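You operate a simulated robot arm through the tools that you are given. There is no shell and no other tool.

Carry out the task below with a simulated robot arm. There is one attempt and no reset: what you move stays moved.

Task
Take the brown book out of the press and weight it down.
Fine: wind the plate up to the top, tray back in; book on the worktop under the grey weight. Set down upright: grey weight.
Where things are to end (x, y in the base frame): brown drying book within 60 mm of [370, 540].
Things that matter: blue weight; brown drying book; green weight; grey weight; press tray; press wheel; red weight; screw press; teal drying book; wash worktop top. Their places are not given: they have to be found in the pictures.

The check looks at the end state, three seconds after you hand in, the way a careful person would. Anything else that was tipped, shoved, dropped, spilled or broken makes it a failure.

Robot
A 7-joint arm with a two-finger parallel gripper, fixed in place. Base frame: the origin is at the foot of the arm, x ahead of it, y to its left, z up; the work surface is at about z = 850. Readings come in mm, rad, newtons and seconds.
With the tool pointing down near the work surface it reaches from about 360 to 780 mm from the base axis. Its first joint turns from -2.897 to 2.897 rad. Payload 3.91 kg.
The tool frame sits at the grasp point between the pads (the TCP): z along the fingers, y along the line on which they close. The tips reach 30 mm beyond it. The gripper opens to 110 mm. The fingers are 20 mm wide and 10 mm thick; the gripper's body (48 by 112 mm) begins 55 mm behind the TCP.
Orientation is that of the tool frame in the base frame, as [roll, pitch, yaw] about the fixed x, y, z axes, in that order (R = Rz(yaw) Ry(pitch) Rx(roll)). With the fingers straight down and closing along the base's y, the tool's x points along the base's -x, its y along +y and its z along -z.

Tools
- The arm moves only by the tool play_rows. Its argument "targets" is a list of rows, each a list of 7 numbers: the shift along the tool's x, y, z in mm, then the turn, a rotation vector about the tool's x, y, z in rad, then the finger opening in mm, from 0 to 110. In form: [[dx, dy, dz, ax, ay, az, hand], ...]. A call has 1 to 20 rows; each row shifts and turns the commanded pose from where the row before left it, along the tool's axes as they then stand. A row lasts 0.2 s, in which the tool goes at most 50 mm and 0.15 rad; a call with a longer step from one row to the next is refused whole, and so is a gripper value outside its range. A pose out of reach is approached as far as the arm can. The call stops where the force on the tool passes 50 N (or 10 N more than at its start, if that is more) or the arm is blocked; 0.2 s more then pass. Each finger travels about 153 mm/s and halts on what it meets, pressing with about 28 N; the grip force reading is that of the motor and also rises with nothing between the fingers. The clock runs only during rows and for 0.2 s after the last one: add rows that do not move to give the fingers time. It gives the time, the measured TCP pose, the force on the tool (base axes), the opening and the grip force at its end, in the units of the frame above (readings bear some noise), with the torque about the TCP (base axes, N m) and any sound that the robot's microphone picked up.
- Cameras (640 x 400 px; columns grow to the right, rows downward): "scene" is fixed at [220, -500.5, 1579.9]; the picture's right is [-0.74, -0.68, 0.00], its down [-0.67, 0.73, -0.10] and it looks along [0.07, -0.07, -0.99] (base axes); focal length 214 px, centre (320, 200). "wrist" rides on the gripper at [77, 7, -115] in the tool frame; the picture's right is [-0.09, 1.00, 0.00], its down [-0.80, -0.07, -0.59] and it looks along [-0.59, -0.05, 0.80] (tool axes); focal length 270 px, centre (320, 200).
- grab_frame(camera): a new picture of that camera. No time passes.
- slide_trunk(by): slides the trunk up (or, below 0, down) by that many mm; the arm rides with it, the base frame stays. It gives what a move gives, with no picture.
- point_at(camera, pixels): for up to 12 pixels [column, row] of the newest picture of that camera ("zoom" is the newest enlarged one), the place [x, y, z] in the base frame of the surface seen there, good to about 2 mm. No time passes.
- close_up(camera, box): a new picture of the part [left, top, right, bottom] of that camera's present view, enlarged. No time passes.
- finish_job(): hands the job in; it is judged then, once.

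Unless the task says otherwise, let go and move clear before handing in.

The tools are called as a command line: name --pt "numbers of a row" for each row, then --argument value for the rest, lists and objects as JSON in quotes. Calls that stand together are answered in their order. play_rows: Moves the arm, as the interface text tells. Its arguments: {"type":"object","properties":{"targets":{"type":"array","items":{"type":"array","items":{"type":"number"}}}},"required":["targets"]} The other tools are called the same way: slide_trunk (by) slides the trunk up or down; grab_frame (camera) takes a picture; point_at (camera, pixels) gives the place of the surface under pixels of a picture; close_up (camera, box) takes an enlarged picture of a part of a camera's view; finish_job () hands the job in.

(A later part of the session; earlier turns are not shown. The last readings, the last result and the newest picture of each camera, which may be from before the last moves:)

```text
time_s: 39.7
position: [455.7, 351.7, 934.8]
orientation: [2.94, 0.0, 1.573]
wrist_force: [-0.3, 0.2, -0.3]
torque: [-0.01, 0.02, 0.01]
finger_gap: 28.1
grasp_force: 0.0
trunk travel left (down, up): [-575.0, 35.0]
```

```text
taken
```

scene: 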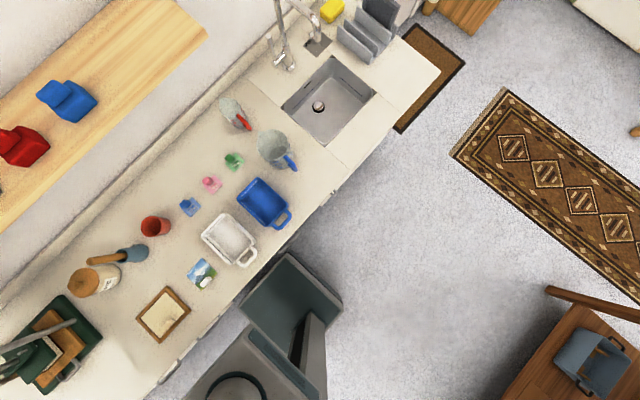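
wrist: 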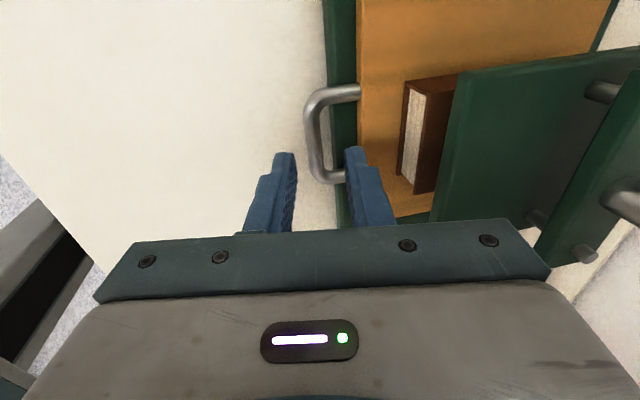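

The fingers straddle the bar in the picture. I'll descend 35 mm straight and close on the bar.

play_rows --pt "-0.3 -3 17.2 0 0 0 28" --pt "-0.4 -3.1 17.3 0 0 0 28" --pt "0 0 0 0 0 0 28" --pt "0 0 0 0 0 0 0" --pt "0 0 0 0 0 0 0"

grab_frame --camera "wrist"

```text
time_s: 40.9
position: [455.8, 351.4, 900.8]
orientation: [2.941, 0.0, 1.573]
wrist_force: [1.8, 0.0, 5.4]
torque: [-0.16, -0.08, 0.92]
finger_gap: 10.4
grasp_force: 44.9
trunk travel left (down, up): [-575.0, 35.0]
```

```text
taken
```

wrist: 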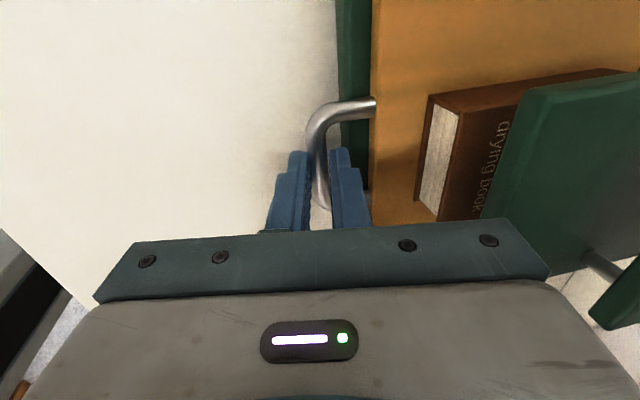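

The fingers hold the bar (opening 10.4). I'll pull the tray 60 mm toward the robot and check it follows.

play_rows --pt "0 -14.7 -2.98 0 0 0 0" --pt "0 -14.7 -2.98 0 0 0 0" --pt "0 -14.7 -2.98 0 0 0 0" --pt "0 -14.7 -2.98 0 0 0 0" --pt "0 0 0 0 0 0 0"

grab_frame --camera "wrist"

close_up --camera "scene" --box '[0, 280, 160, 400]'

```text
time_s: 42.1
position: [395.2, 350.8, 899.7]
orientation: [2.943, -0.001, 1.572]
wrist_force: [0.4, 1.7, 20.7]
torque: [-0.11, -0.1, 0.91]
finger_gap: 10.5
grasp_force: 44.5
trunk travel left (down, up): [-575.0, 35.0]
```

```text
taken
```

wrist: 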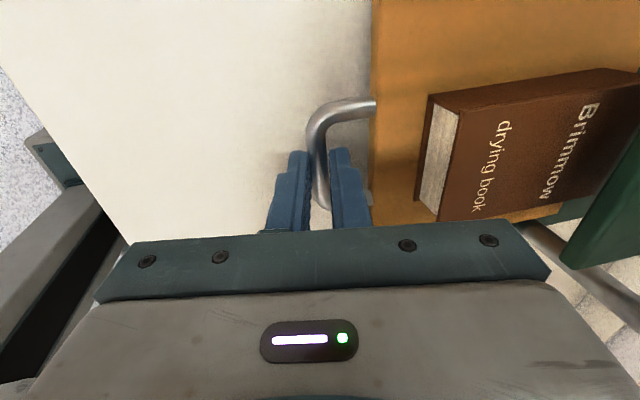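

```text
3.33 times, centred on (80, 340) of scene
```

zoom: 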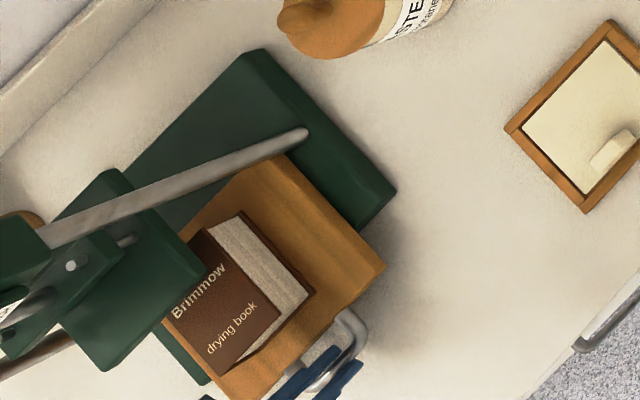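

The tray slides freely and the brown book comes out with it. I'll pull another 75 mm, lifting 3 mm to relieve the vertical load.

play_rows --pt "0 0.6 -2.94 0 0 0 0" --pt "0 -14.7 -2.98 0 0 0 0" --pt "0 -14.7 -2.98 0 0 0 0" --pt "0 -14.7 -2.98 0 0 0 0" --pt "0 -14.7 -2.98 0 0 0 0" --pt "0 -14.7 -2.98 0 0 0 0" --pt "0 0 0 0 0 0 0"

grab_frame --camera "wrist"

close_up --camera "scene" --box '[0, 280, 160, 400]'

```text
time_s: 43.7
position: [322.2, 351.2, 900.7]
orientation: [2.946, 0.007, 1.57]
wrist_force: [-1.1, 1.4, -37.5]
torque: [-0.11, 0.18, 0.92]
finger_gap: 10.8
grasp_force: 44.3
trunk travel left (down, up): [-575.0, 35.0]
```

```text
taken
```

wrist: 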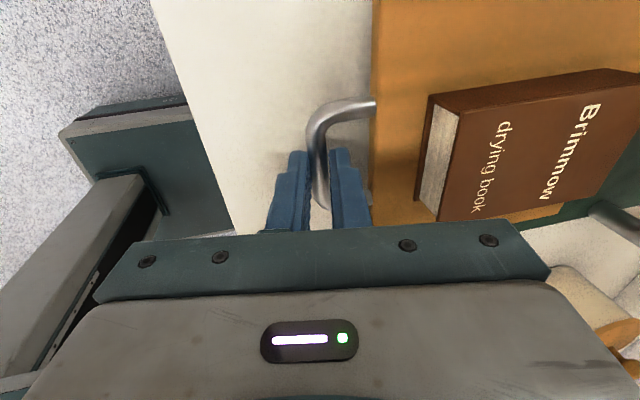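

```text
3.33 times, centred on (80, 340) of scene
```

zoom: 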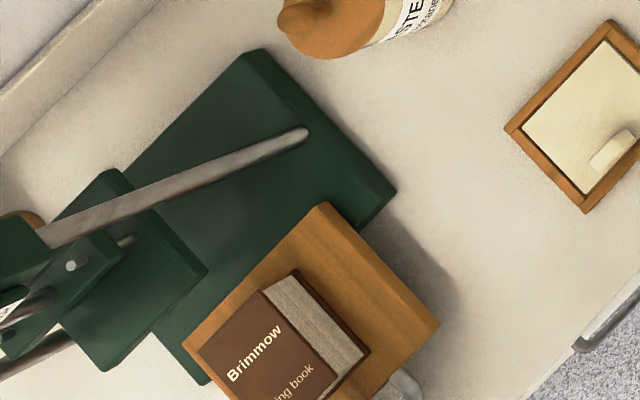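

The tray is out 133 mm and the book lies at x≈390–485, clear of the plate edge; I'm lifting on the handle with 37 N. I'll lower 2.5 mm to relieve it and then open slowly, watching if the tray drops.

play_rows --pt "0 -0.5 2.45 0 0 0 0" --pt "0 0 0 0 0 0 0"

point_at --camera "zoom" --pixels '[[320, 215], [430, 320], [200, 345], [350, 260], [295, 275], [365, 350], [230, 360], [265, 320], [300, 330]]'

```text
time_s: 44.3
position: [323.4, 351.4, 900.2]
orientation: [2.943, 0.0, 1.568]
wrist_force: [0.1, -3.0, -13.4]
torque: [-1.14, -0.03, 0.7]
finger_gap: 10.7
grasp_force: 44.8
trunk travel left (down, up): [-575.0, 35.0]
```

```text
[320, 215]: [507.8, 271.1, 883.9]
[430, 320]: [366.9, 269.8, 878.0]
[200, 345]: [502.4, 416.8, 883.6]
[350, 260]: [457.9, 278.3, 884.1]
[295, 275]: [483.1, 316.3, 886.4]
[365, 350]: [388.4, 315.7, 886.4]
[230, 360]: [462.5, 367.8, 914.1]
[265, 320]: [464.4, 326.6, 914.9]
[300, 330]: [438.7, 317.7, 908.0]
```

Tray reads level (z≈884) and the pull-down force has fallen to 13 N. I'll lower 1.5 mm more and open to 24 mm, staying around the bar.

play_rows --pt "0 -0.3 1.5 0 0 0 0" --pt "0 0 0 0 0 0 0" --pt "0 0 0 0 0 0 14" --pt "0 0 0 0 0 0 24" --pt "0 0 0 0 0 0 24"

grab_frame --camera "wrist"

close_up --camera "scene" --box '[0, 280, 160, 400]'

point_at --camera "zoom" --pixels '[[320, 215], [420, 325], [200, 345], [350, 260], [375, 300], [230, 360], [265, 320], [405, 380]]'

```text
time_s: 45.5
position: [322.4, 350.3, 897.4]
orientation: [2.944, 0.001, 1.572]
wrist_force: [-0.4, 0.1, 0.1]
torque: [-0.01, 0.01, -0.05]
finger_gap: 24.1
grasp_force: 0.1
trunk travel left (down, up): [-575.0, 35.0]
```

```text
taken
```

wrist: 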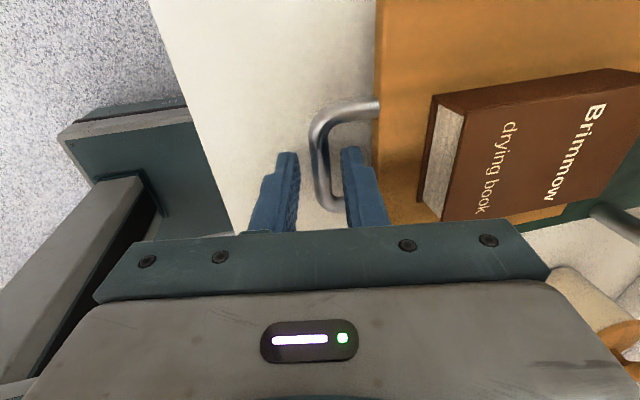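

```text
3.33 times, centred on (80, 340) of scene
```

zoom: 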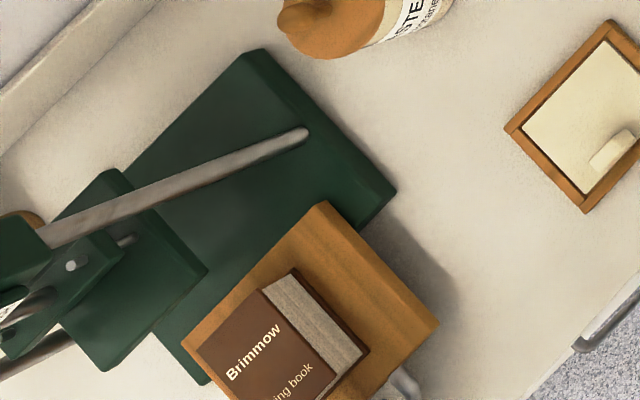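

```text
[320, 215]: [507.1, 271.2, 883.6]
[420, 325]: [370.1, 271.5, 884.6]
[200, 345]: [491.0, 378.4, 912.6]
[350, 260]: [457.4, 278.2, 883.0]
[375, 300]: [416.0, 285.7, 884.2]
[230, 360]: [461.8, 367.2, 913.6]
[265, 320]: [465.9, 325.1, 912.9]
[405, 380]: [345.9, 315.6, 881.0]
```

The tray stays level by itself, so it's on a guide. I'll rise from the handle, straighten the hand and turn to yaw π for gripping the book across its width.

play_rows --pt "0 4 -19.6 0 0 0 24" --pt "0 7.9 -39.2 0 0 0 24" --pt "0 7.9 -39.2 0 0 0 40" --pt "0 7.9 -39.2 0.1 0 0 60" --pt "0 0 -40 0.1 0 0 80" --pt "0 0 0 0 0 -0.15 90" --pt "0 0 0 0 0 -0.15 90" --pt "0 0 0 0 0 -0.15 90" --pt "0 0 0 0 0 -0.15 90" --pt "0 0 0 0 0 -0.15 90" --pt "0 0 0 0 0 -0.15 90" --pt "0 0 0 0 0 -0.15 90" --pt "0 0 0 0 0 -0.15 90" --pt "0 0 0 0 0 -0.15 90" --pt "0 0 0 0 0 -0.15 90" --pt "0 0 0 0 0 -0.075 90" --pt "0 0 0 0 0 0 90"

grab_frame --camera "wrist"

```text
time_s: 49.1
position: [318.3, 349.1, 1078.4]
orientation: [3.141, 0.001, -3.137]
wrist_force: [-0.4, 0.1, 0.1]
torque: [0.0, -0.02, 0.02]
finger_gap: 90.2
grasp_force: 0.1
trunk travel left (down, up): [-575.0, 35.0]
```

```text
taken
```

wrist: 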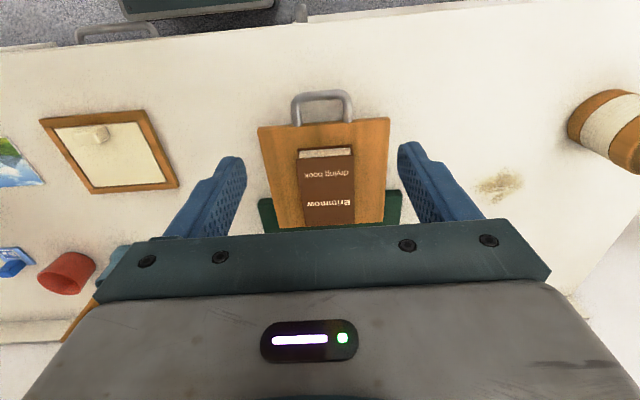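

The book is fully on the pulled-out tray, at (298–354, 148–226). I'll measure the book's top corners and the empty area for the target spot.

point_at --camera "wrist" --pixels '[[302, 161], [350, 158], [305, 222], [352, 219], [327, 190], [325, 152], [480, 100], [500, 185], [430, 80], [520, 60], [440, 150], [600, 110]]'

close_up --camera "wrist" --box '[250, 80, 410, 240]'

```text
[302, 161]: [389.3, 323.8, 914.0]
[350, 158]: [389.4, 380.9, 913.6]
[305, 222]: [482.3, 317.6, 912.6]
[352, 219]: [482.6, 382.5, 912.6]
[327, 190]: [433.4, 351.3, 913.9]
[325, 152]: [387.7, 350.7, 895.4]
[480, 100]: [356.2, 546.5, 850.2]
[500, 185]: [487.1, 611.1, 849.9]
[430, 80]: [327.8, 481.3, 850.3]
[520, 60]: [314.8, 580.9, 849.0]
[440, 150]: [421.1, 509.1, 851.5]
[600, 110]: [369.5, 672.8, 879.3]
```

```text
2.50 times, centred on (330, 160) of wrist
```

zoom: 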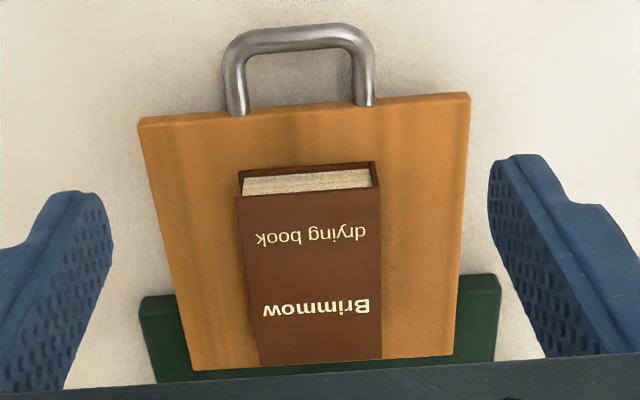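

The book centre is (438,350.5), 65 mm wide; the target area is flat and empty at z≈850. I'll move over the book, descend and grip it across its width.

play_rows --pt "-40 0.5 20 0 0 0 90" --pt "-40 0.5 25 0 0 0 90" --pt "-39.7 0.4 25 0 0 0 90" --pt "0 0 48 0 0 0 90" --pt "0 0 30 0 0 0 90" --pt "0 0 14 0 0 0 90" --pt "0 0 0 0 0 0 90"

grab_frame --camera "wrist"

```text
time_s: 50.7
position: [437.8, 351.3, 915.2]
orientation: [-3.141, 0.001, -3.138]
wrist_force: [0.0, 0.1, 0.1]
torque: [-0.01, -0.04, 0.0]
finger_gap: 89.8
grasp_force: 0.2
trunk travel left (down, up): [-575.0, 35.0]
```

```text
taken
```

wrist: 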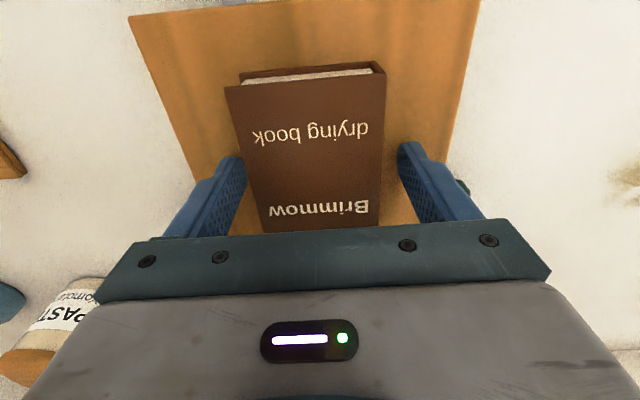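

The fingers straddle the book with its sides at z above the tray. I'll close on it.

play_rows --pt "0 0 0 0 0 0 75" --pt "0 0 0 0 0 0 55" --pt "0 0 0 0 0 0 55" --pt "0 0 0 0 0 0 50"

```text
time_s: 51.7
position: [436.6, 352.5, 915.9]
orientation: [3.142, 0.0, -3.139]
wrist_force: [0.2, -0.3, 0.3]
torque: [-0.02, 0.05, -0.1]
finger_gap: 67.9
grasp_force: 27.7
trunk travel left (down, up): [-575.0, 35.0]
```

The fingers hold the book at 67.9 mm with about 28 N. I'll lift it straight up 60 mm and look.

play_rows --pt "0 0 -10 0 0 0 50" --pt "0 0 -25 0 0 0 50" --pt "0 0 -40 0 0 0 50" --pt "0 0 0 0 0 0 50"

grab_frame --camera "wrist"

close_up --camera "scene" --box '[0, 280, 160, 400]'

```text
time_s: 52.7
position: [436.8, 352.6, 991.0]
orientation: [-3.141, -0.002, -3.137]
wrist_force: [-0.3, -0.6, -2.6]
torque: [0.01, 0.0, -0.02]
finger_gap: 67.8
grasp_force: 27.8
trunk travel left (down, up): [-575.0, 35.0]
```

```text
taken
```

wrist: 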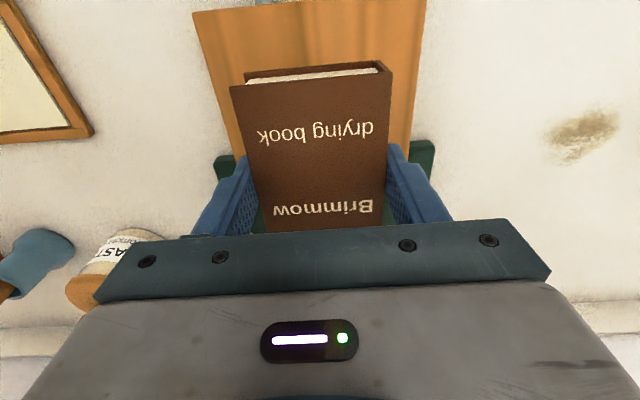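

```text
3.33 times, centred on (80, 340) of scene
```

zoom: 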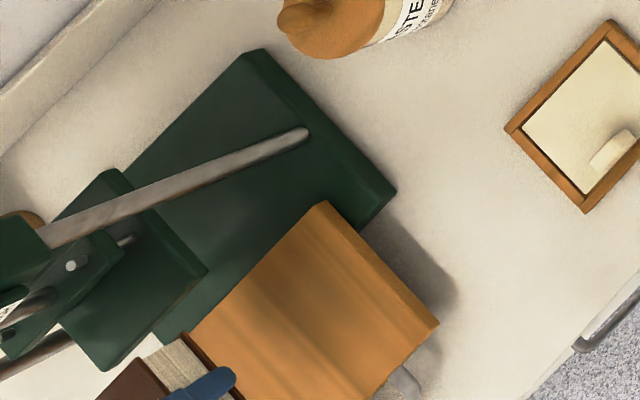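

The book is lifted cleanly (≈2.6 N) and the tray stayed put. I'll carry it to above (370,540) and lower to just above the worktop.

play_rows --pt "13.6 37.5 0 0 0 0 50" --pt "13.6 37.5 0 0 0 0 50" --pt "13.6 37.5 0 0 0 0 50" --pt "13.6 37.5 0 0 0 0 50" --pt "13.6 37.5 0 0 0 0 50" --pt "0 0 0 0 0 0 50" --pt "0 0 40 0 0 0 50" --pt "0 0 35 0 0 0 50" --pt "0 0 15 0 0 0 50" --pt "0 0 0 0 0 0 50"

grab_frame --camera "wrist"

```text
time_s: 54.9
position: [369.1, 539.4, 899.6]
orientation: [-3.141, 0.0, -3.137]
wrist_force: [0.3, 0.5, -3.1]
torque: [-0.03, -0.01, 0.0]
finger_gap: 67.8
grasp_force: 27.7
trunk travel left (down, up): [-575.0, 35.0]
```

```text
taken
```

wrist: 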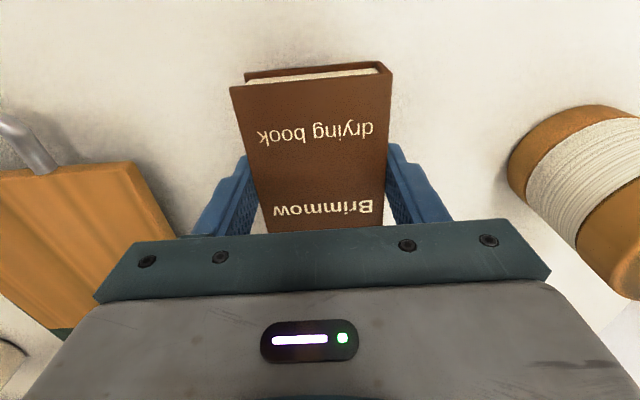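

Above the spot with the book at z≈899.6; the worktop is clear around it. I'll lower the last ~17 mm gently and check the contact force.

play_rows --pt "0 0 8 0 0 0 50" --pt "0 0 6 0 0 0 50" --pt "0 0 3 0 0 0 50" --pt "0 0 0 0 0 0 50"

```text
time_s: 55.9
position: [368.4, 538.4, 883.0]
orientation: [-3.14, 0.0, -3.138]
wrist_force: [0.6, -0.3, -2.5]
torque: [0.01, -0.05, -0.01]
finger_gap: 67.7
grasp_force: 27.8
trunk travel left (down, up): [-575.0, 35.0]
```

play_rows --pt "0 0 1 0 0 0 50" --pt "0 0 0.7 0 0 0 50" --pt "0 0 0 0 0 0 50"

```text
time_s: 56.7
position: [370.0, 538.9, 883.0]
orientation: [3.141, 0.001, -3.138]
wrist_force: [0.8, 0.7, 2.5]
torque: [-0.19, 0.22, 0.01]
finger_gap: 67.7
grasp_force: 27.6
trunk travel left (down, up): [-575.0, 35.0]
```

The force changed from −2.5 to +2.5 N at z 883, so the book rests on the worktop. I'll open the fingers gently, then rise.

play_rows --pt "0 0 0 0 0 0 75" --pt "0 0 0 0 0 0 90" --pt "0 0 0 0 0 0 90" --pt "0 0 -20 0 0 0 90" --pt "0 0 -45 0 0 0 90" --pt "0 0 -45 0 0 0 90" --pt "0 0 -45 0 0 0 90" --pt "0 0 0 0 0 0 90"

grab_frame --camera "wrist"

```text
time_s: 58.5
position: [368.2, 540.6, 1037.3]
orientation: [-3.138, 0.0, -3.138]
wrist_force: [0.4, 0.1, -0.3]
torque: [0.03, 0.0, 0.05]
finger_gap: 89.6
grasp_force: 0.1
trunk travel left (down, up): [-575.0, 35.0]
```

```text
taken
```

wrist: 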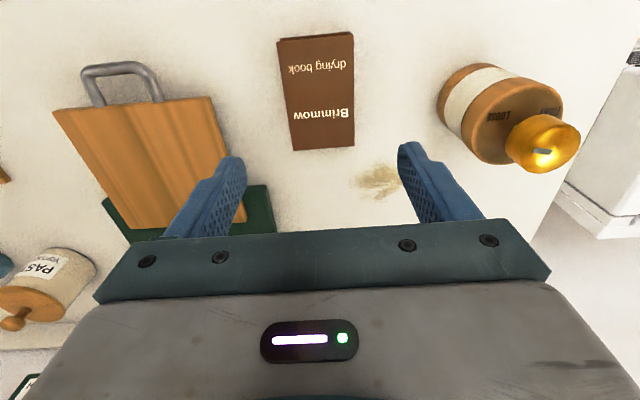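

The book lies flat on the worktop. I'll measure its top and the tray handle's present place for pushing the tray back.

point_at --camera "wrist" --pixels '[[282, 48], [350, 42], [295, 144], [351, 142], [318, 93], [318, 37], [120, 68], [95, 100], [155, 92], [125, 90], [108, 65], [135, 63]]'

```text
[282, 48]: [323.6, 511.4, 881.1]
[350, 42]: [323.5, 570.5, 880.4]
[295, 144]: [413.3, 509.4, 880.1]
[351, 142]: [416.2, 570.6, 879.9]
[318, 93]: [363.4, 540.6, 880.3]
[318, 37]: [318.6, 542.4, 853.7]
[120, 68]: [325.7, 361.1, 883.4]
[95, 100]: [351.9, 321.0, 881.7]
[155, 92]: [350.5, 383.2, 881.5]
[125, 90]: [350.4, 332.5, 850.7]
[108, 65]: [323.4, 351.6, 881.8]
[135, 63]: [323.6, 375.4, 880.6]
```

The book is centred at about (369,540.5), top z≈880.5. Now I'll go back over the tray handle (bar at x≈327, y≈351), turn to yaw π/2 and lean as before.

play_rows --pt "9.2 -38 0 0 0 0 90" --pt "9.2 -38 0 0 0 0 80" --pt "9.2 -38 0 0 0 0 60" --pt "9.2 -38 0 0 0 0 40" --pt "9 -38 0 0 0 0 28" --pt "0 0 0 0 0 0.15 28" --pt "0 0 0 0 0 0.15 28" --pt "0 0 0 0 0 0.15 28" --pt "0 0 0 0 0 0.15 28" --pt "0 0 0 0 0 0.15 28" --pt "0 0 0 0 0 0.15 28" --pt "0 0 0 0 0 0.15 28" --pt "0 0 0 0 0 0.15 28" --pt "0 0 0 0 0 0.15 28" --pt "0 0 0 0 0 0.15 28" --pt "0 0 0 0 0 0.075 28" --pt "0 0 0 -0.1 0 0 28" --pt "0 0 0 -0.1 0 0 28" --pt "0 0 0 0 0 0 28"

grab_frame --camera "wrist"

```text
time_s: 62.5
position: [324.0, 349.0, 1037.0]
orientation: [2.94, 0.0, 1.571]
wrist_force: [0.8, -1.0, -0.3]
torque: [-0.02, 0.0, -0.02]
finger_gap: 28.3
grasp_force: 0.1
trunk travel left (down, up): [-575.0, 35.0]
```

```text
taken
```

wrist: 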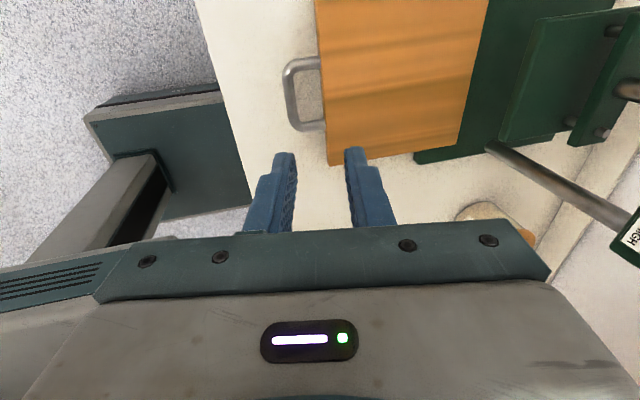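

I'm above and slightly right of the handle. I'll descend to z≈935 above the bar and compare with the earlier approach picture.

play_rows --pt "0.5 -7.3 33.2 0 0 0 28" --pt "0.5 -7.3 33.2 0 0 0 28" --pt "0.5 -7.3 33.2 0 0 0 28" --pt "0 0 0 0 0 0 28"

grab_frame --camera "wrist"

```text
time_s: 63.5
position: [322.1, 351.2, 935.0]
orientation: [2.943, 0.001, 1.57]
wrist_force: [0.3, 0.2, 0.4]
torque: [0.0, 0.0, -0.01]
finger_gap: 27.9
grasp_force: 0.0
trunk travel left (down, up): [-575.0, 35.0]
```

```text
taken
```

wrist: 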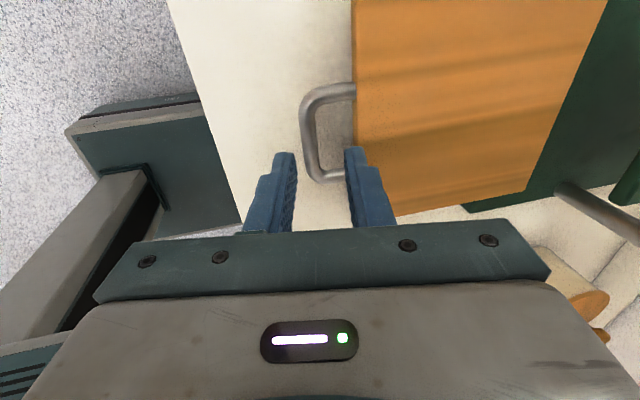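

The bar sits 2–3 mm further toward the robot relative to the fingers than last time. I'll descend with a small correction and close on it.

play_rows --pt "-0.2 -4.5 17.4 0 0 0 28" --pt "-0.3 -4.6 17.5 0 0 0 28" --pt "0 0 0 0 0 0 28" --pt "0 0 0 0 0 0 0" --pt "0 0 0 0 0 0 0"

grab_frame --camera "wrist"

```text
time_s: 64.7
position: [320.4, 350.5, 899.5]
orientation: [2.943, -0.001, 1.571]
wrist_force: [0.8, -1.1, 3.3]
torque: [-0.17, -0.02, 0.94]
finger_gap: 10.8
grasp_force: 45.1
trunk travel left (down, up): [-575.0, 35.0]
```

```text
taken
```

wrist: 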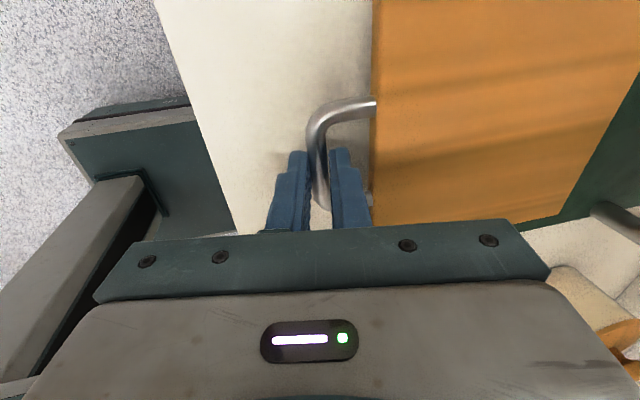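

The bar is held again (10.8 mm). I'll push the tray in by 105 mm first and check the loads.

play_rows --pt "0 14.7 2.98 0 0 0 0" --pt "0 14.7 2.98 0 0 0 0" --pt "0 14.7 2.98 0 0 0 0" --pt "0 14.7 2.98 0 0 0 0" --pt "0 14.7 2.98 0 0 0 0" --pt "0 14.7 2.98 0 0 0 0" --pt "0 14.7 2.98 0 0 0 0" --pt "0 0 0 0 0 0 0"

grab_frame --camera "wrist"

```text
time_s: 66.5
position: [424.6, 350.5, 900.0]
orientation: [2.94, 0.0, 1.57]
wrist_force: [0.6, -0.4, 7.8]
torque: [-0.35, -0.06, 0.88]
finger_gap: 10.7
grasp_force: 44.9
trunk travel left (down, up): [-575.0, 35.0]
```

```text
taken
```

wrist: 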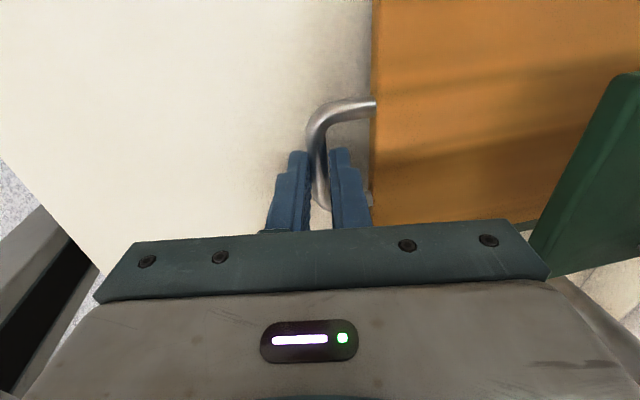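

The tray follows smoothly. I'll push the last ~31 mm in smaller steps.

play_rows --pt "0 9.8 1.99 0 0 0 0" --pt "0 9.8 1.99 0 0 0 0" --pt "0 6.9 1.39 0 0 0 0" --pt "0 3.9 0.8 0 0 0 0" --pt "0 0 0 0 0 0 0"

close_up --camera "scene" --box '[0, 280, 160, 400]'

```text
time_s: 67.7
position: [455.7, 349.4, 898.9]
orientation: [2.94, -0.001, 1.569]
wrist_force: [0.7, 0.4, 8.5]
torque: [-0.14, -0.07, 0.9]
finger_gap: 10.6
grasp_force: 45.2
trunk travel left (down, up): [-575.0, 35.0]
```

```text
3.33 times, centred on (80, 340) of scene
```

zoom: 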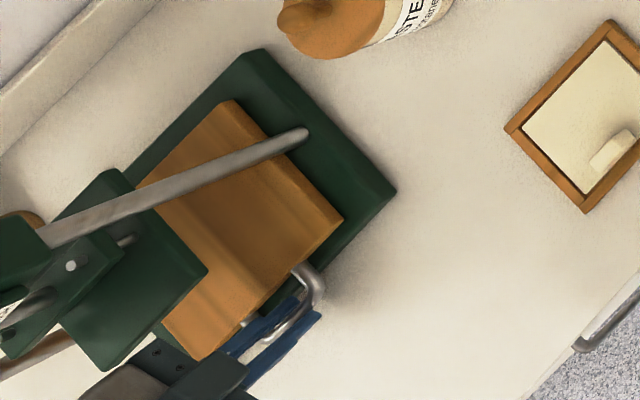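

The tray's corners are about 3 px (≈3–4 mm) short of their original place (340,215 vs 343,218). I'll push a few mm more until it meets the stop.

play_rows --pt "0 2 0.4 0 0 0 0" --pt "0 2 0.4 0 0 0 0" --pt "0 2 0.4 0 0 0 0" --pt "0 0 0 0 0 0 0"

close_up --camera "scene" --box '[0, 280, 160, 400]'

```text
time_s: 68.7
position: [459.5, 350.7, 899.4]
orientation: [2.942, 0.002, 1.573]
wrist_force: [-10.9, -1.8, 9.4]
torque: [-0.03, 0.23, 0.91]
finger_gap: 10.7
grasp_force: 45.6
trunk travel left (down, up): [-575.0, 35.0]
```

```text
3.33 times, centred on (80, 340) of scene
```

zoom: 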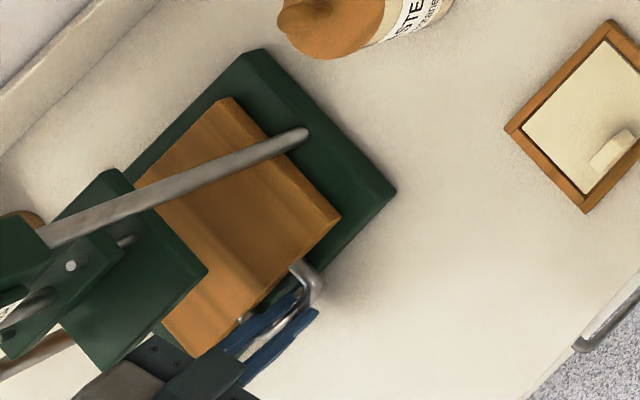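

The push met the stop (−10.9 N) and the corners match the original place. I'll open, lift off the handle and retreat from the press.

play_rows --pt "0 -1.5 -0.3 0 0 0 0" --pt "0 0 0 0 0 0 16" --pt "0 0 0 0 0 0 24" --pt "0 4 -19.6 0 0 0 24" --pt "0 4 -19.6 0 0 0 24" --pt "0 -22.4 -40.3 0 0 0 40" --pt "0 -22.4 -40.3 0 0 0 60" --pt "0 -22.4 -40.3 0 0 0 60" --pt "0 -10 -40.3 0.1 0 0 60" --pt "0 0 -45 0.1 0 0 60" --pt "0 0 0 0 0 0 60"

grab_frame --camera "wrist"

close_up --camera "scene" --box '[0, 280, 160, 400]'

```text
time_s: 71.1
position: [348.5, 349.7, 1125.1]
orientation: [-3.139, 0.001, 1.572]
wrist_force: [-0.4, 0.8, 0.1]
torque: [0.0, -0.01, 0.02]
finger_gap: 59.9
grasp_force: 0.1
trunk travel left (down, up): [-575.0, 35.0]
```

```text
taken
```

wrist: 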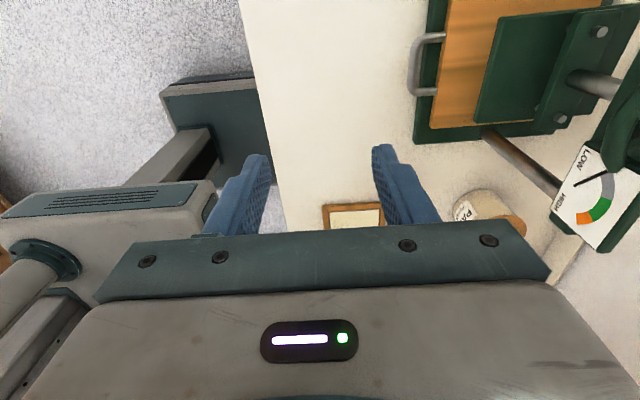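

```text
3.33 times, centred on (80, 340) of scene
```

zoom: 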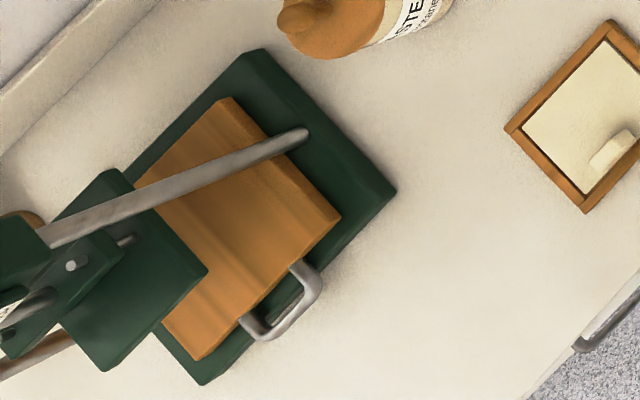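

The tray is back in and the handle is free. I'll verify the plate height stayed at its top.

point_at --camera "zoom" --pixels '[[170, 270], [150, 300], [130, 270], [230, 97], [340, 215], [300, 320]]'

point_at --camera "wrist" --pixels '[[430, 65], [443, 50], [415, 60], [530, 70], [440, 100]]'

```text
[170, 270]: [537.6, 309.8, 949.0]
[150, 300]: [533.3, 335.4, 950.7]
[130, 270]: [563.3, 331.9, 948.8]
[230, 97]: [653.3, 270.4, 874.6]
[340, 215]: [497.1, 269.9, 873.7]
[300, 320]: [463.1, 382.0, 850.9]
```

```text
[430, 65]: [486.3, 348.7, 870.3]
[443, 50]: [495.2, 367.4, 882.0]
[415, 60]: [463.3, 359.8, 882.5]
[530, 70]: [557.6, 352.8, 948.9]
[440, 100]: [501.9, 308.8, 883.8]
```

The plate is at ≈950 (top) and the tray handle is back at x≈463. Next I'll slide the trunk up fully for more reach to the shelf, then turn the hand to yaw π.

slide_trunk --by 35

play_rows --pt "0 0 -40 0 0 -0.15 60" --pt "0 0 -40 0 0 -0.15 60" --pt "0 0 -40 0 0 -0.15 60" --pt "0 0 -40 0 0 -0.15 60" --pt "0 0 0 0 0 -0.15 60" --pt "0 0 0 0 0 -0.15 60" --pt "0 0 0 0 0 -0.15 60" --pt "0 0 0 0 0 -0.15 60" --pt "0 0 0 0 0 -0.15 60" --pt "0 0 0 0 0 -0.15 60" --pt "0 0 0 0 0 -0.07 60" --pt "0 0 0 0 0 0 60"

```text
time_s: 71.8
position: [348.5, 350.9, 1161.0]
orientation: [-3.141, 0.001, 1.571]
wrist_force: [0.2, 0.4, 0.1]
torque: [-0.02, 0.0, 0.0]
finger_gap: 60.2
grasp_force: 0.0
trunk travel left (down, up): [-610.0, 0.0]
```

```text
time_s: 74.5
position: [348.6, 350.4, 1320.7]
orientation: [-3.141, 0.0, -3.141]
wrist_force: [-1.1, 0.3, 0.4]
torque: [-0.01, 0.02, 0.01]
finger_gap: 60.2
grasp_force: 0.0
trunk travel left (down, up): [-610.0, 0.0]
```

The hand is at (349,350,1321), yaw π. I'll cross over to y≈−138 in front of the shelf at x≈437.

play_rows --pt "-8 -44.4 0 0 0 0 70" --pt "-8 -44.4 0 0 0 0 70" --pt "-8 -44.4 0 0 0 0 70" --pt "-8 -44.4 0 0 0 0 70" --pt "-8 -44.4 0 0 0 0 70" --pt "-8 -44.4 0 0 0 0 70" --pt "-8 -44.4 0 0 0 0 70" --pt "-8 -44.4 0 0 0 0 70" --pt "-8 -44.4 0 0 0 0 70" --pt "-8 -44.4 0 0 0 0 70" --pt "-8 -44.4 0 0 0 0 70" --pt "0 0 0 0 0 0 70"

grab_frame --camera "wrist"

```text
time_s: 77.0
position: [436.0, -137.5, 1321.6]
orientation: [3.14, 0.001, -3.141]
wrist_force: [0.3, 0.6, 0.6]
torque: [-0.02, 0.0, 0.01]
finger_gap: 69.8
grasp_force: 0.0
trunk travel left (down, up): [-610.0, 0.0]
```

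```text
taken
```

wrist: 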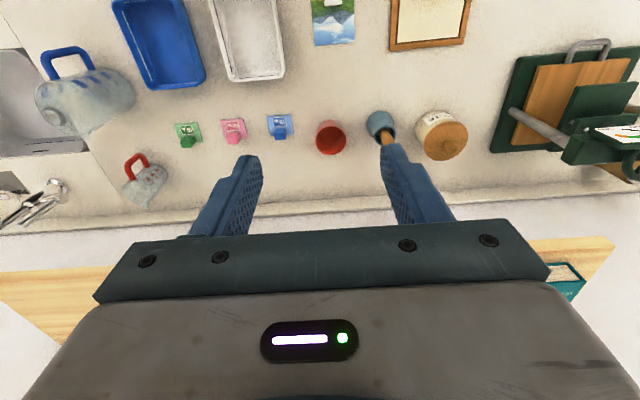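

The shelf weights are hidden behind the hand here. I'll move forward 110 mm at this height to get them into view.

play_rows --pt "-40 0 0 0 0 0 80" --pt "-40 0 0 0 0 0 80" --pt "-30 0 0 0 0 0 80" --pt "0 0 0 0 0 0 80"

grab_frame --camera "wrist"

```text
time_s: 78.0
position: [545.8, -140.6, 1321.4]
orientation: [3.141, 0.0, 3.141]
wrist_force: [0.4, -0.2, -0.8]
torque: [0.02, 0.01, 0.0]
finger_gap: 80.0
grasp_force: 0.1
trunk travel left (down, up): [-610.0, 0.0]
```

```text
taken
```

wrist: 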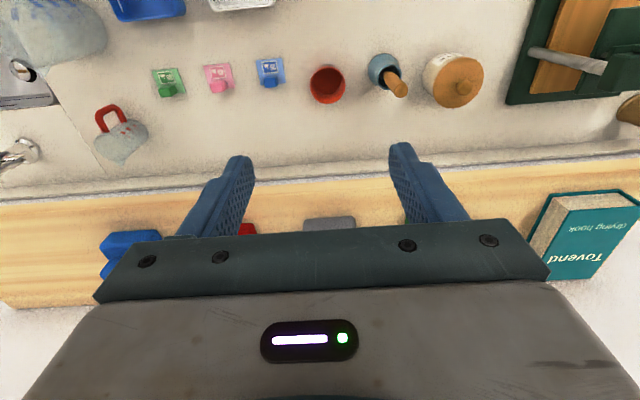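

The grey weight's front shows at (330,222). I'll move 60 mm further forward, still with tips well above the weights.

play_rows --pt "-30 0 0 0 0 0 80" --pt "-30 0 0 0 0 0 80" --pt "0 0 0 0 0 0 80"

grab_frame --camera "wrist"

```text
time_s: 78.8
position: [605.9, -139.6, 1321.6]
orientation: [3.14, 0.0, 3.14]
wrist_force: [0.2, 0.2, -0.6]
torque: [-0.02, 0.0, 0.03]
finger_gap: 80.2
grasp_force: 0.1
trunk travel left (down, up): [-610.0, 0.0]
```

```text
taken
```

wrist: 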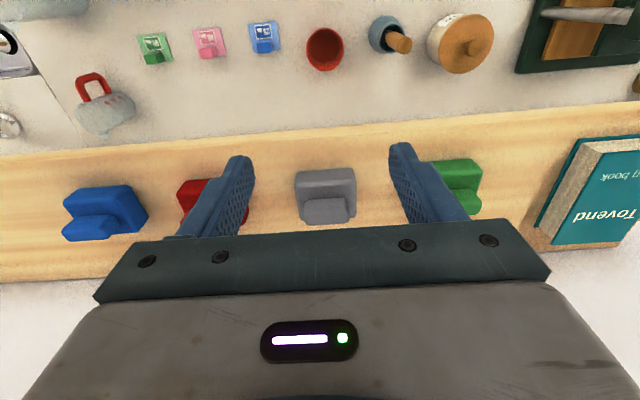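

The grey weight is in clear view at (325,195). I'll enlarge and measure it.

close_up --camera "wrist" --box '[260, 150, 390, 235]'

point_at --camera "zoom" --pixels '[[170, 130], [465, 125], [180, 190], [475, 180], [220, 235], [420, 230], [320, 260], [220, 300], [430, 310], [330, 315], [185, 290], [478, 290]]'

```text
4.71 times, centred on (325, 192) of wrist
```

zoom: 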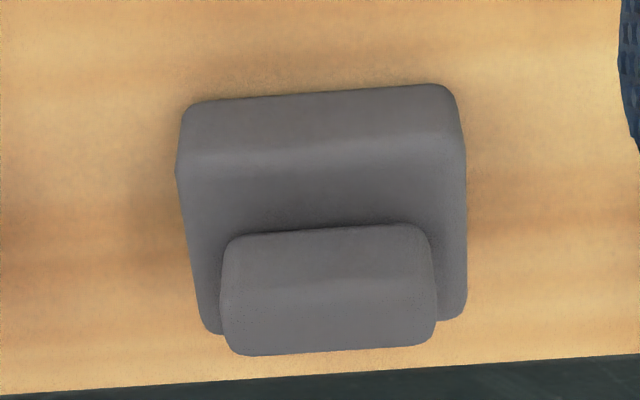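

```text
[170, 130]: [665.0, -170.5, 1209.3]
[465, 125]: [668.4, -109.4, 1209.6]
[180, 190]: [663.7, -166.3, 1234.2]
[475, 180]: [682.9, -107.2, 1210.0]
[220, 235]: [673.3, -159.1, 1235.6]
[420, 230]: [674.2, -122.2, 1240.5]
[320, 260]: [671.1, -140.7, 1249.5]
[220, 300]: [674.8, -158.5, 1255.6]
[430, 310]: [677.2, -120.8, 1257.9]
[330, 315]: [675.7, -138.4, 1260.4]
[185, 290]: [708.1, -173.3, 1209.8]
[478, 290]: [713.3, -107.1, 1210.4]
```

point_at --camera "zoom" --pixels '[[205, 300], [210, 325], [455, 300], [455, 312], [330, 345], [245, 345], [420, 340], [330, 290], [330, 110], [330, 150], [300, 210], [330, 330]]'

point_at --camera "wrist" --pixels '[[180, 190], [205, 195], [450, 175], [470, 200], [230, 225], [480, 180]]'

```text
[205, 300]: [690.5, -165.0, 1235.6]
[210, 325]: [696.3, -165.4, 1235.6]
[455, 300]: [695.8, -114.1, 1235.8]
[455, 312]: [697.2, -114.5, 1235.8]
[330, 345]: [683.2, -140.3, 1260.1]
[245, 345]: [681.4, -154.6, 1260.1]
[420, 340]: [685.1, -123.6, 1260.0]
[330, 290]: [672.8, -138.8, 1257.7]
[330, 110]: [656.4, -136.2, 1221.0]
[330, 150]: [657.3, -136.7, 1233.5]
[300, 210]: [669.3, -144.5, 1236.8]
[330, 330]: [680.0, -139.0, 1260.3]
```

```text
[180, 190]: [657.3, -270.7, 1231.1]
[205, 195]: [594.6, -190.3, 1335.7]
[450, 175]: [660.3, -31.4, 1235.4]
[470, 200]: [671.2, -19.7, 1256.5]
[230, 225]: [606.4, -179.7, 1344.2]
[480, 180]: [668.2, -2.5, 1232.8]
```

The grey weight's body spans x 656–700, y −166…−113, top 1236; its handle x 670–687, y −157…−121, top 1260; centre ≈(678.5,−139). I'll advance in small steps above it, checking reach.

play_rows --pt "-20 0 5 0 0 0 65" --pt "-20 0 5 0 0 0 65" --pt "0 0 0 0 0 0 65"

```text
time_s: 79.7
position: [645.3, -139.1, 1310.9]
orientation: [3.142, 0.001, 3.139]
wrist_force: [-0.1, -0.9, 0.1]
torque: [0.01, -0.01, 0.0]
finger_gap: 64.8
grasp_force: 0.1
trunk travel left (down, up): [-610.0, 0.0]
```

play_rows --pt "-15 0 4 0 0 0 65" --pt "-18.3 -0.3 4 0 0 0 65" --pt "0 0 0 0 0 0 65"

grab_frame --camera "wrist"

```text
time_s: 80.5
position: [679.5, -139.6, 1303.3]
orientation: [-3.141, 0.0, 3.14]
wrist_force: [0.1, -0.4, 0.4]
torque: [-0.01, -0.02, 0.05]
finger_gap: 64.8
grasp_force: 0.0
trunk travel left (down, up): [-610.0, 0.0]
```

```text
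taken
```

wrist: 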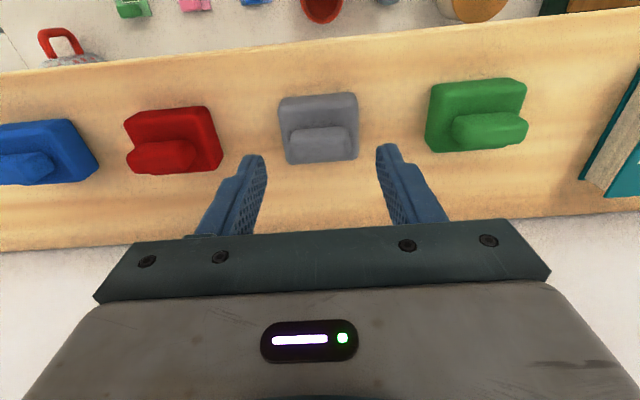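

I reached (679.5,−139.6,1303) with no sag and the weight is between the fingers. I'll descend to z≈1269 (tips just above the body top) and close on the handle.

play_rows --pt "0 0 17 0 0 0 65" --pt "0.8 0.4 15 0 0 0 60" --pt "0 0 2.5 0 0 0 60" --pt "0 0 0 0 0 0 60"

grab_frame --camera "wrist"

```text
time_s: 81.5
position: [678.8, -139.1, 1267.4]
orientation: [3.141, 0.0, -3.141]
wrist_force: [-0.7, 0.4, 0.1]
torque: [-0.03, 0.01, -0.02]
finger_gap: 60.0
grasp_force: 0.1
trunk travel left (down, up): [-610.0, 0.0]
```

```text
taken
```

wrist: 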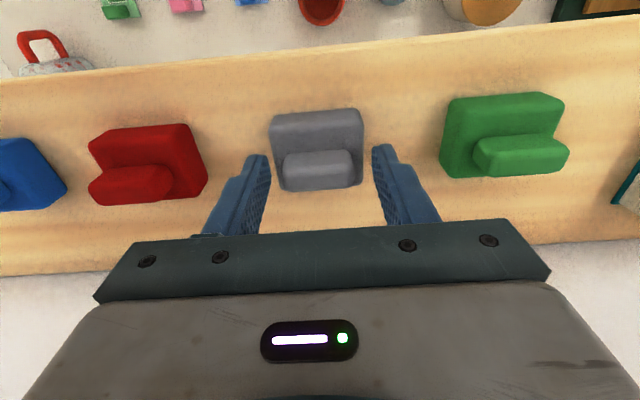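

The handle is centred between the tips (row ≈170). I'll raise 1 mm and close on the handle.

play_rows --pt "0 0 -1 0 0 0 50" --pt "0 0 0 0 0 0 30" --pt "0 0 0 0 0 0 15" --pt "0 0 0 0 0 0 15"

grab_frame --camera "wrist"

```text
time_s: 82.5
position: [678.6, -139.1, 1267.9]
orientation: [3.141, -0.001, 3.14]
wrist_force: [1.3, -0.9, 1.2]
torque: [0.05, -0.09, -0.04]
finger_gap: 39.7
grasp_force: 27.6
trunk travel left (down, up): [-610.0, 0.0]
```

```text
taken
```

wrist: 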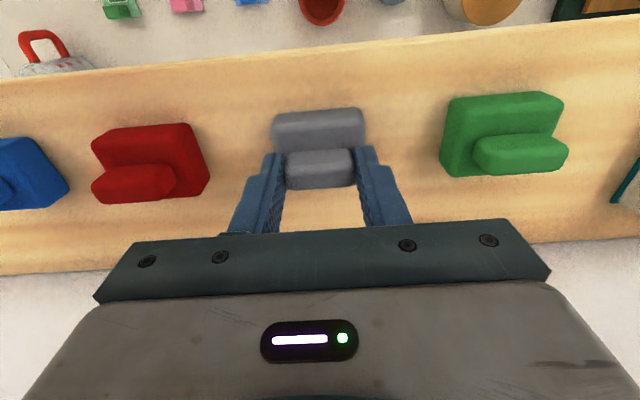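

The handle is held (39.7 mm, 28 N). I'll lift slowly 25 mm and check the weight and tilt.

play_rows --pt "0 0 -3 0 0 0 10" --pt "0 0 -7 0 0 0 10" --pt "0 0 -15 0 0 0 10" --pt "0 0 0 0 0 0 10"

grab_frame --camera "wrist"

```text
time_s: 83.5
position: [679.9, -139.7, 1293.5]
orientation: [-3.14, -0.002, -3.141]
wrist_force: [0.3, -1.3, -3.5]
torque: [0.0, 0.0, 0.02]
finger_gap: 39.6
grasp_force: 27.8
trunk travel left (down, up): [-610.0, 0.0]
```

```text
taken
```

wrist: 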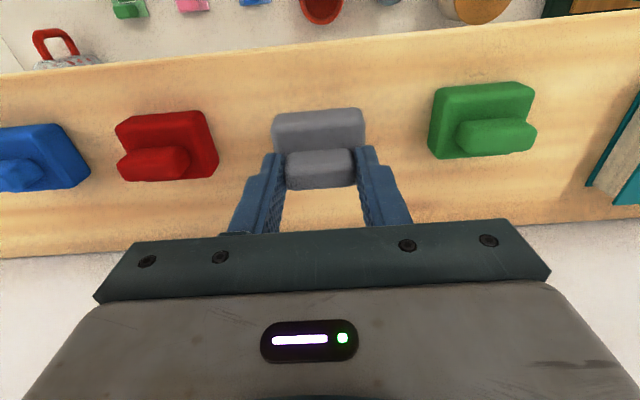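

The grey weight hangs level (≈3.5 N). I'll retreat from the shelf toward the robot while rising.

play_rows --pt "5 0 -10 0 0 0 10" --pt "30 0 -10 0 0 0 10" --pt "40 0 -8 0 0 0 10" --pt "40 0 -6 0 0 0 10" --pt "40 0 -6 0 0 0 10" --pt "40 0 0 0 0 0 10" --pt "0 0 0 0 0 0 10"

grab_frame --camera "wrist"

grab_frame --camera "scene"

```text
time_s: 85.0
position: [484.2, -140.5, 1332.8]
orientation: [3.141, -0.002, 3.141]
wrist_force: [1.1, 0.4, -4.5]
torque: [0.01, -0.01, 0.01]
finger_gap: 39.5
grasp_force: 28.1
trunk travel left (down, up): [-610.0, 0.0]
```

```text
taken
```

wrist: 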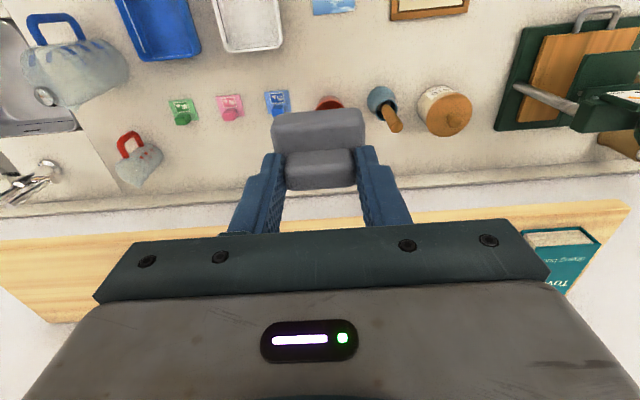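

```text
taken
```

scene: 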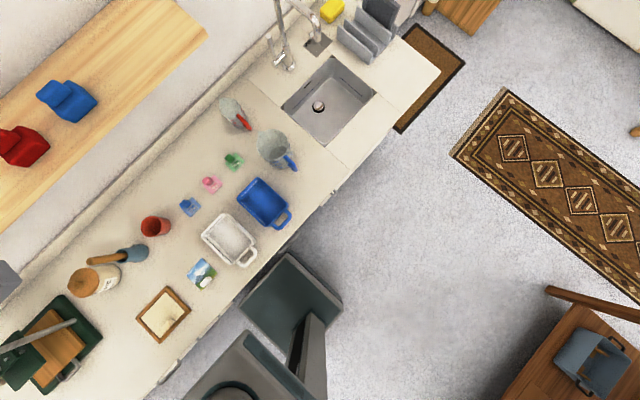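

Weight is held well in front of the shelf. I'll carry it across to above the book at (369,540), lowering gently on the last part.

play_rows --pt "7.2 42.6 0 0 0 0 10" --pt "7.2 42.6 0 0 0 0 10" --pt "7.2 42.6 0 0 0 0 10" --pt "7.2 42.6 0 0 0 0 10" --pt "7.2 42.6 0 0 0 0 10" --pt "7.2 42.6 0 0 0 0 10" --pt "7.2 42.6 0 0 0 0 10" --pt "7.2 42.6 0 0 0 0 10" --pt "7.2 42.6 0 0 0 0 10" --pt "7.2 42.6 0 0 0 0 10" --pt "7.2 42.6 10 0 0 0 10" --pt "7.2 42.6 20 0 0 0 10" --pt "7.2 42.6 20 0 0 0 10" --pt "7.2 42.6 20 0 0 0 10" --pt "7.2 42.6 20 0 0 0 10" --pt "7.2 42 20 0 0 0 10" --pt "0 0 0 0 0 0 10"

grab_frame --camera "wrist"

```text
time_s: 88.7
position: [370.3, 540.2, 1224.1]
orientation: [3.142, -0.001, 3.14]
wrist_force: [1.2, 0.5, -3.7]
torque: [0.01, 0.01, 0.02]
finger_gap: 39.7
grasp_force: 28.0
trunk travel left (down, up): [-610.0, 0.0]
```

```text
taken
```

wrist: 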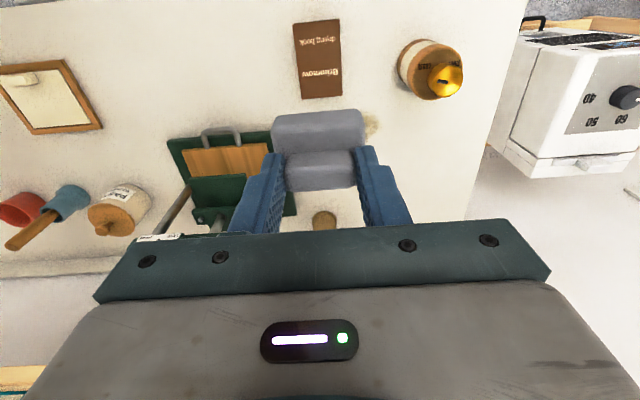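

I'm above the book at (370,540,1224). I'll descend to about z 955, where the weight's underside is still ~17 mm above the book.

play_rows --pt "0 0 45 0 0 0 10" --pt "0 0 45 0 0 0 10" --pt "0 0 45 0 0 0 10" --pt "0 0 45 0 0 0 10" --pt "0.5 0.3 45 0 0 0 10" --pt "0 0 30 0 0 0 10" --pt "0 0 14 0 0 0 10" --pt "0 0 0 0 0 0 10"

grab_frame --camera "wrist"

```text
time_s: 90.5
position: [369.7, 542.6, 954.3]
orientation: [3.141, -0.001, 3.14]
wrist_force: [-0.4, 0.1, -2.7]
torque: [0.01, 0.01, -0.01]
finger_gap: 39.7
grasp_force: 28.4
trunk travel left (down, up): [-610.0, 0.0]
```

```text
taken
```

wrist: 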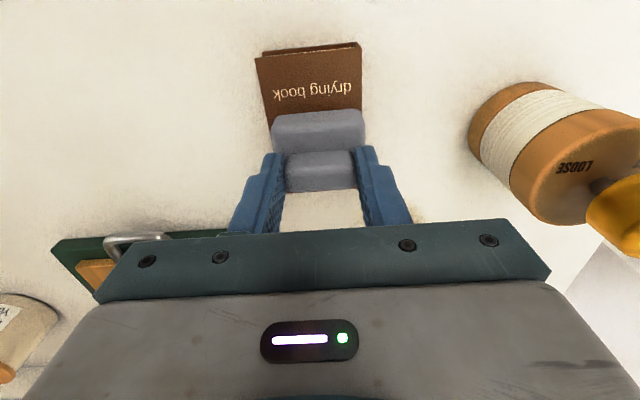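

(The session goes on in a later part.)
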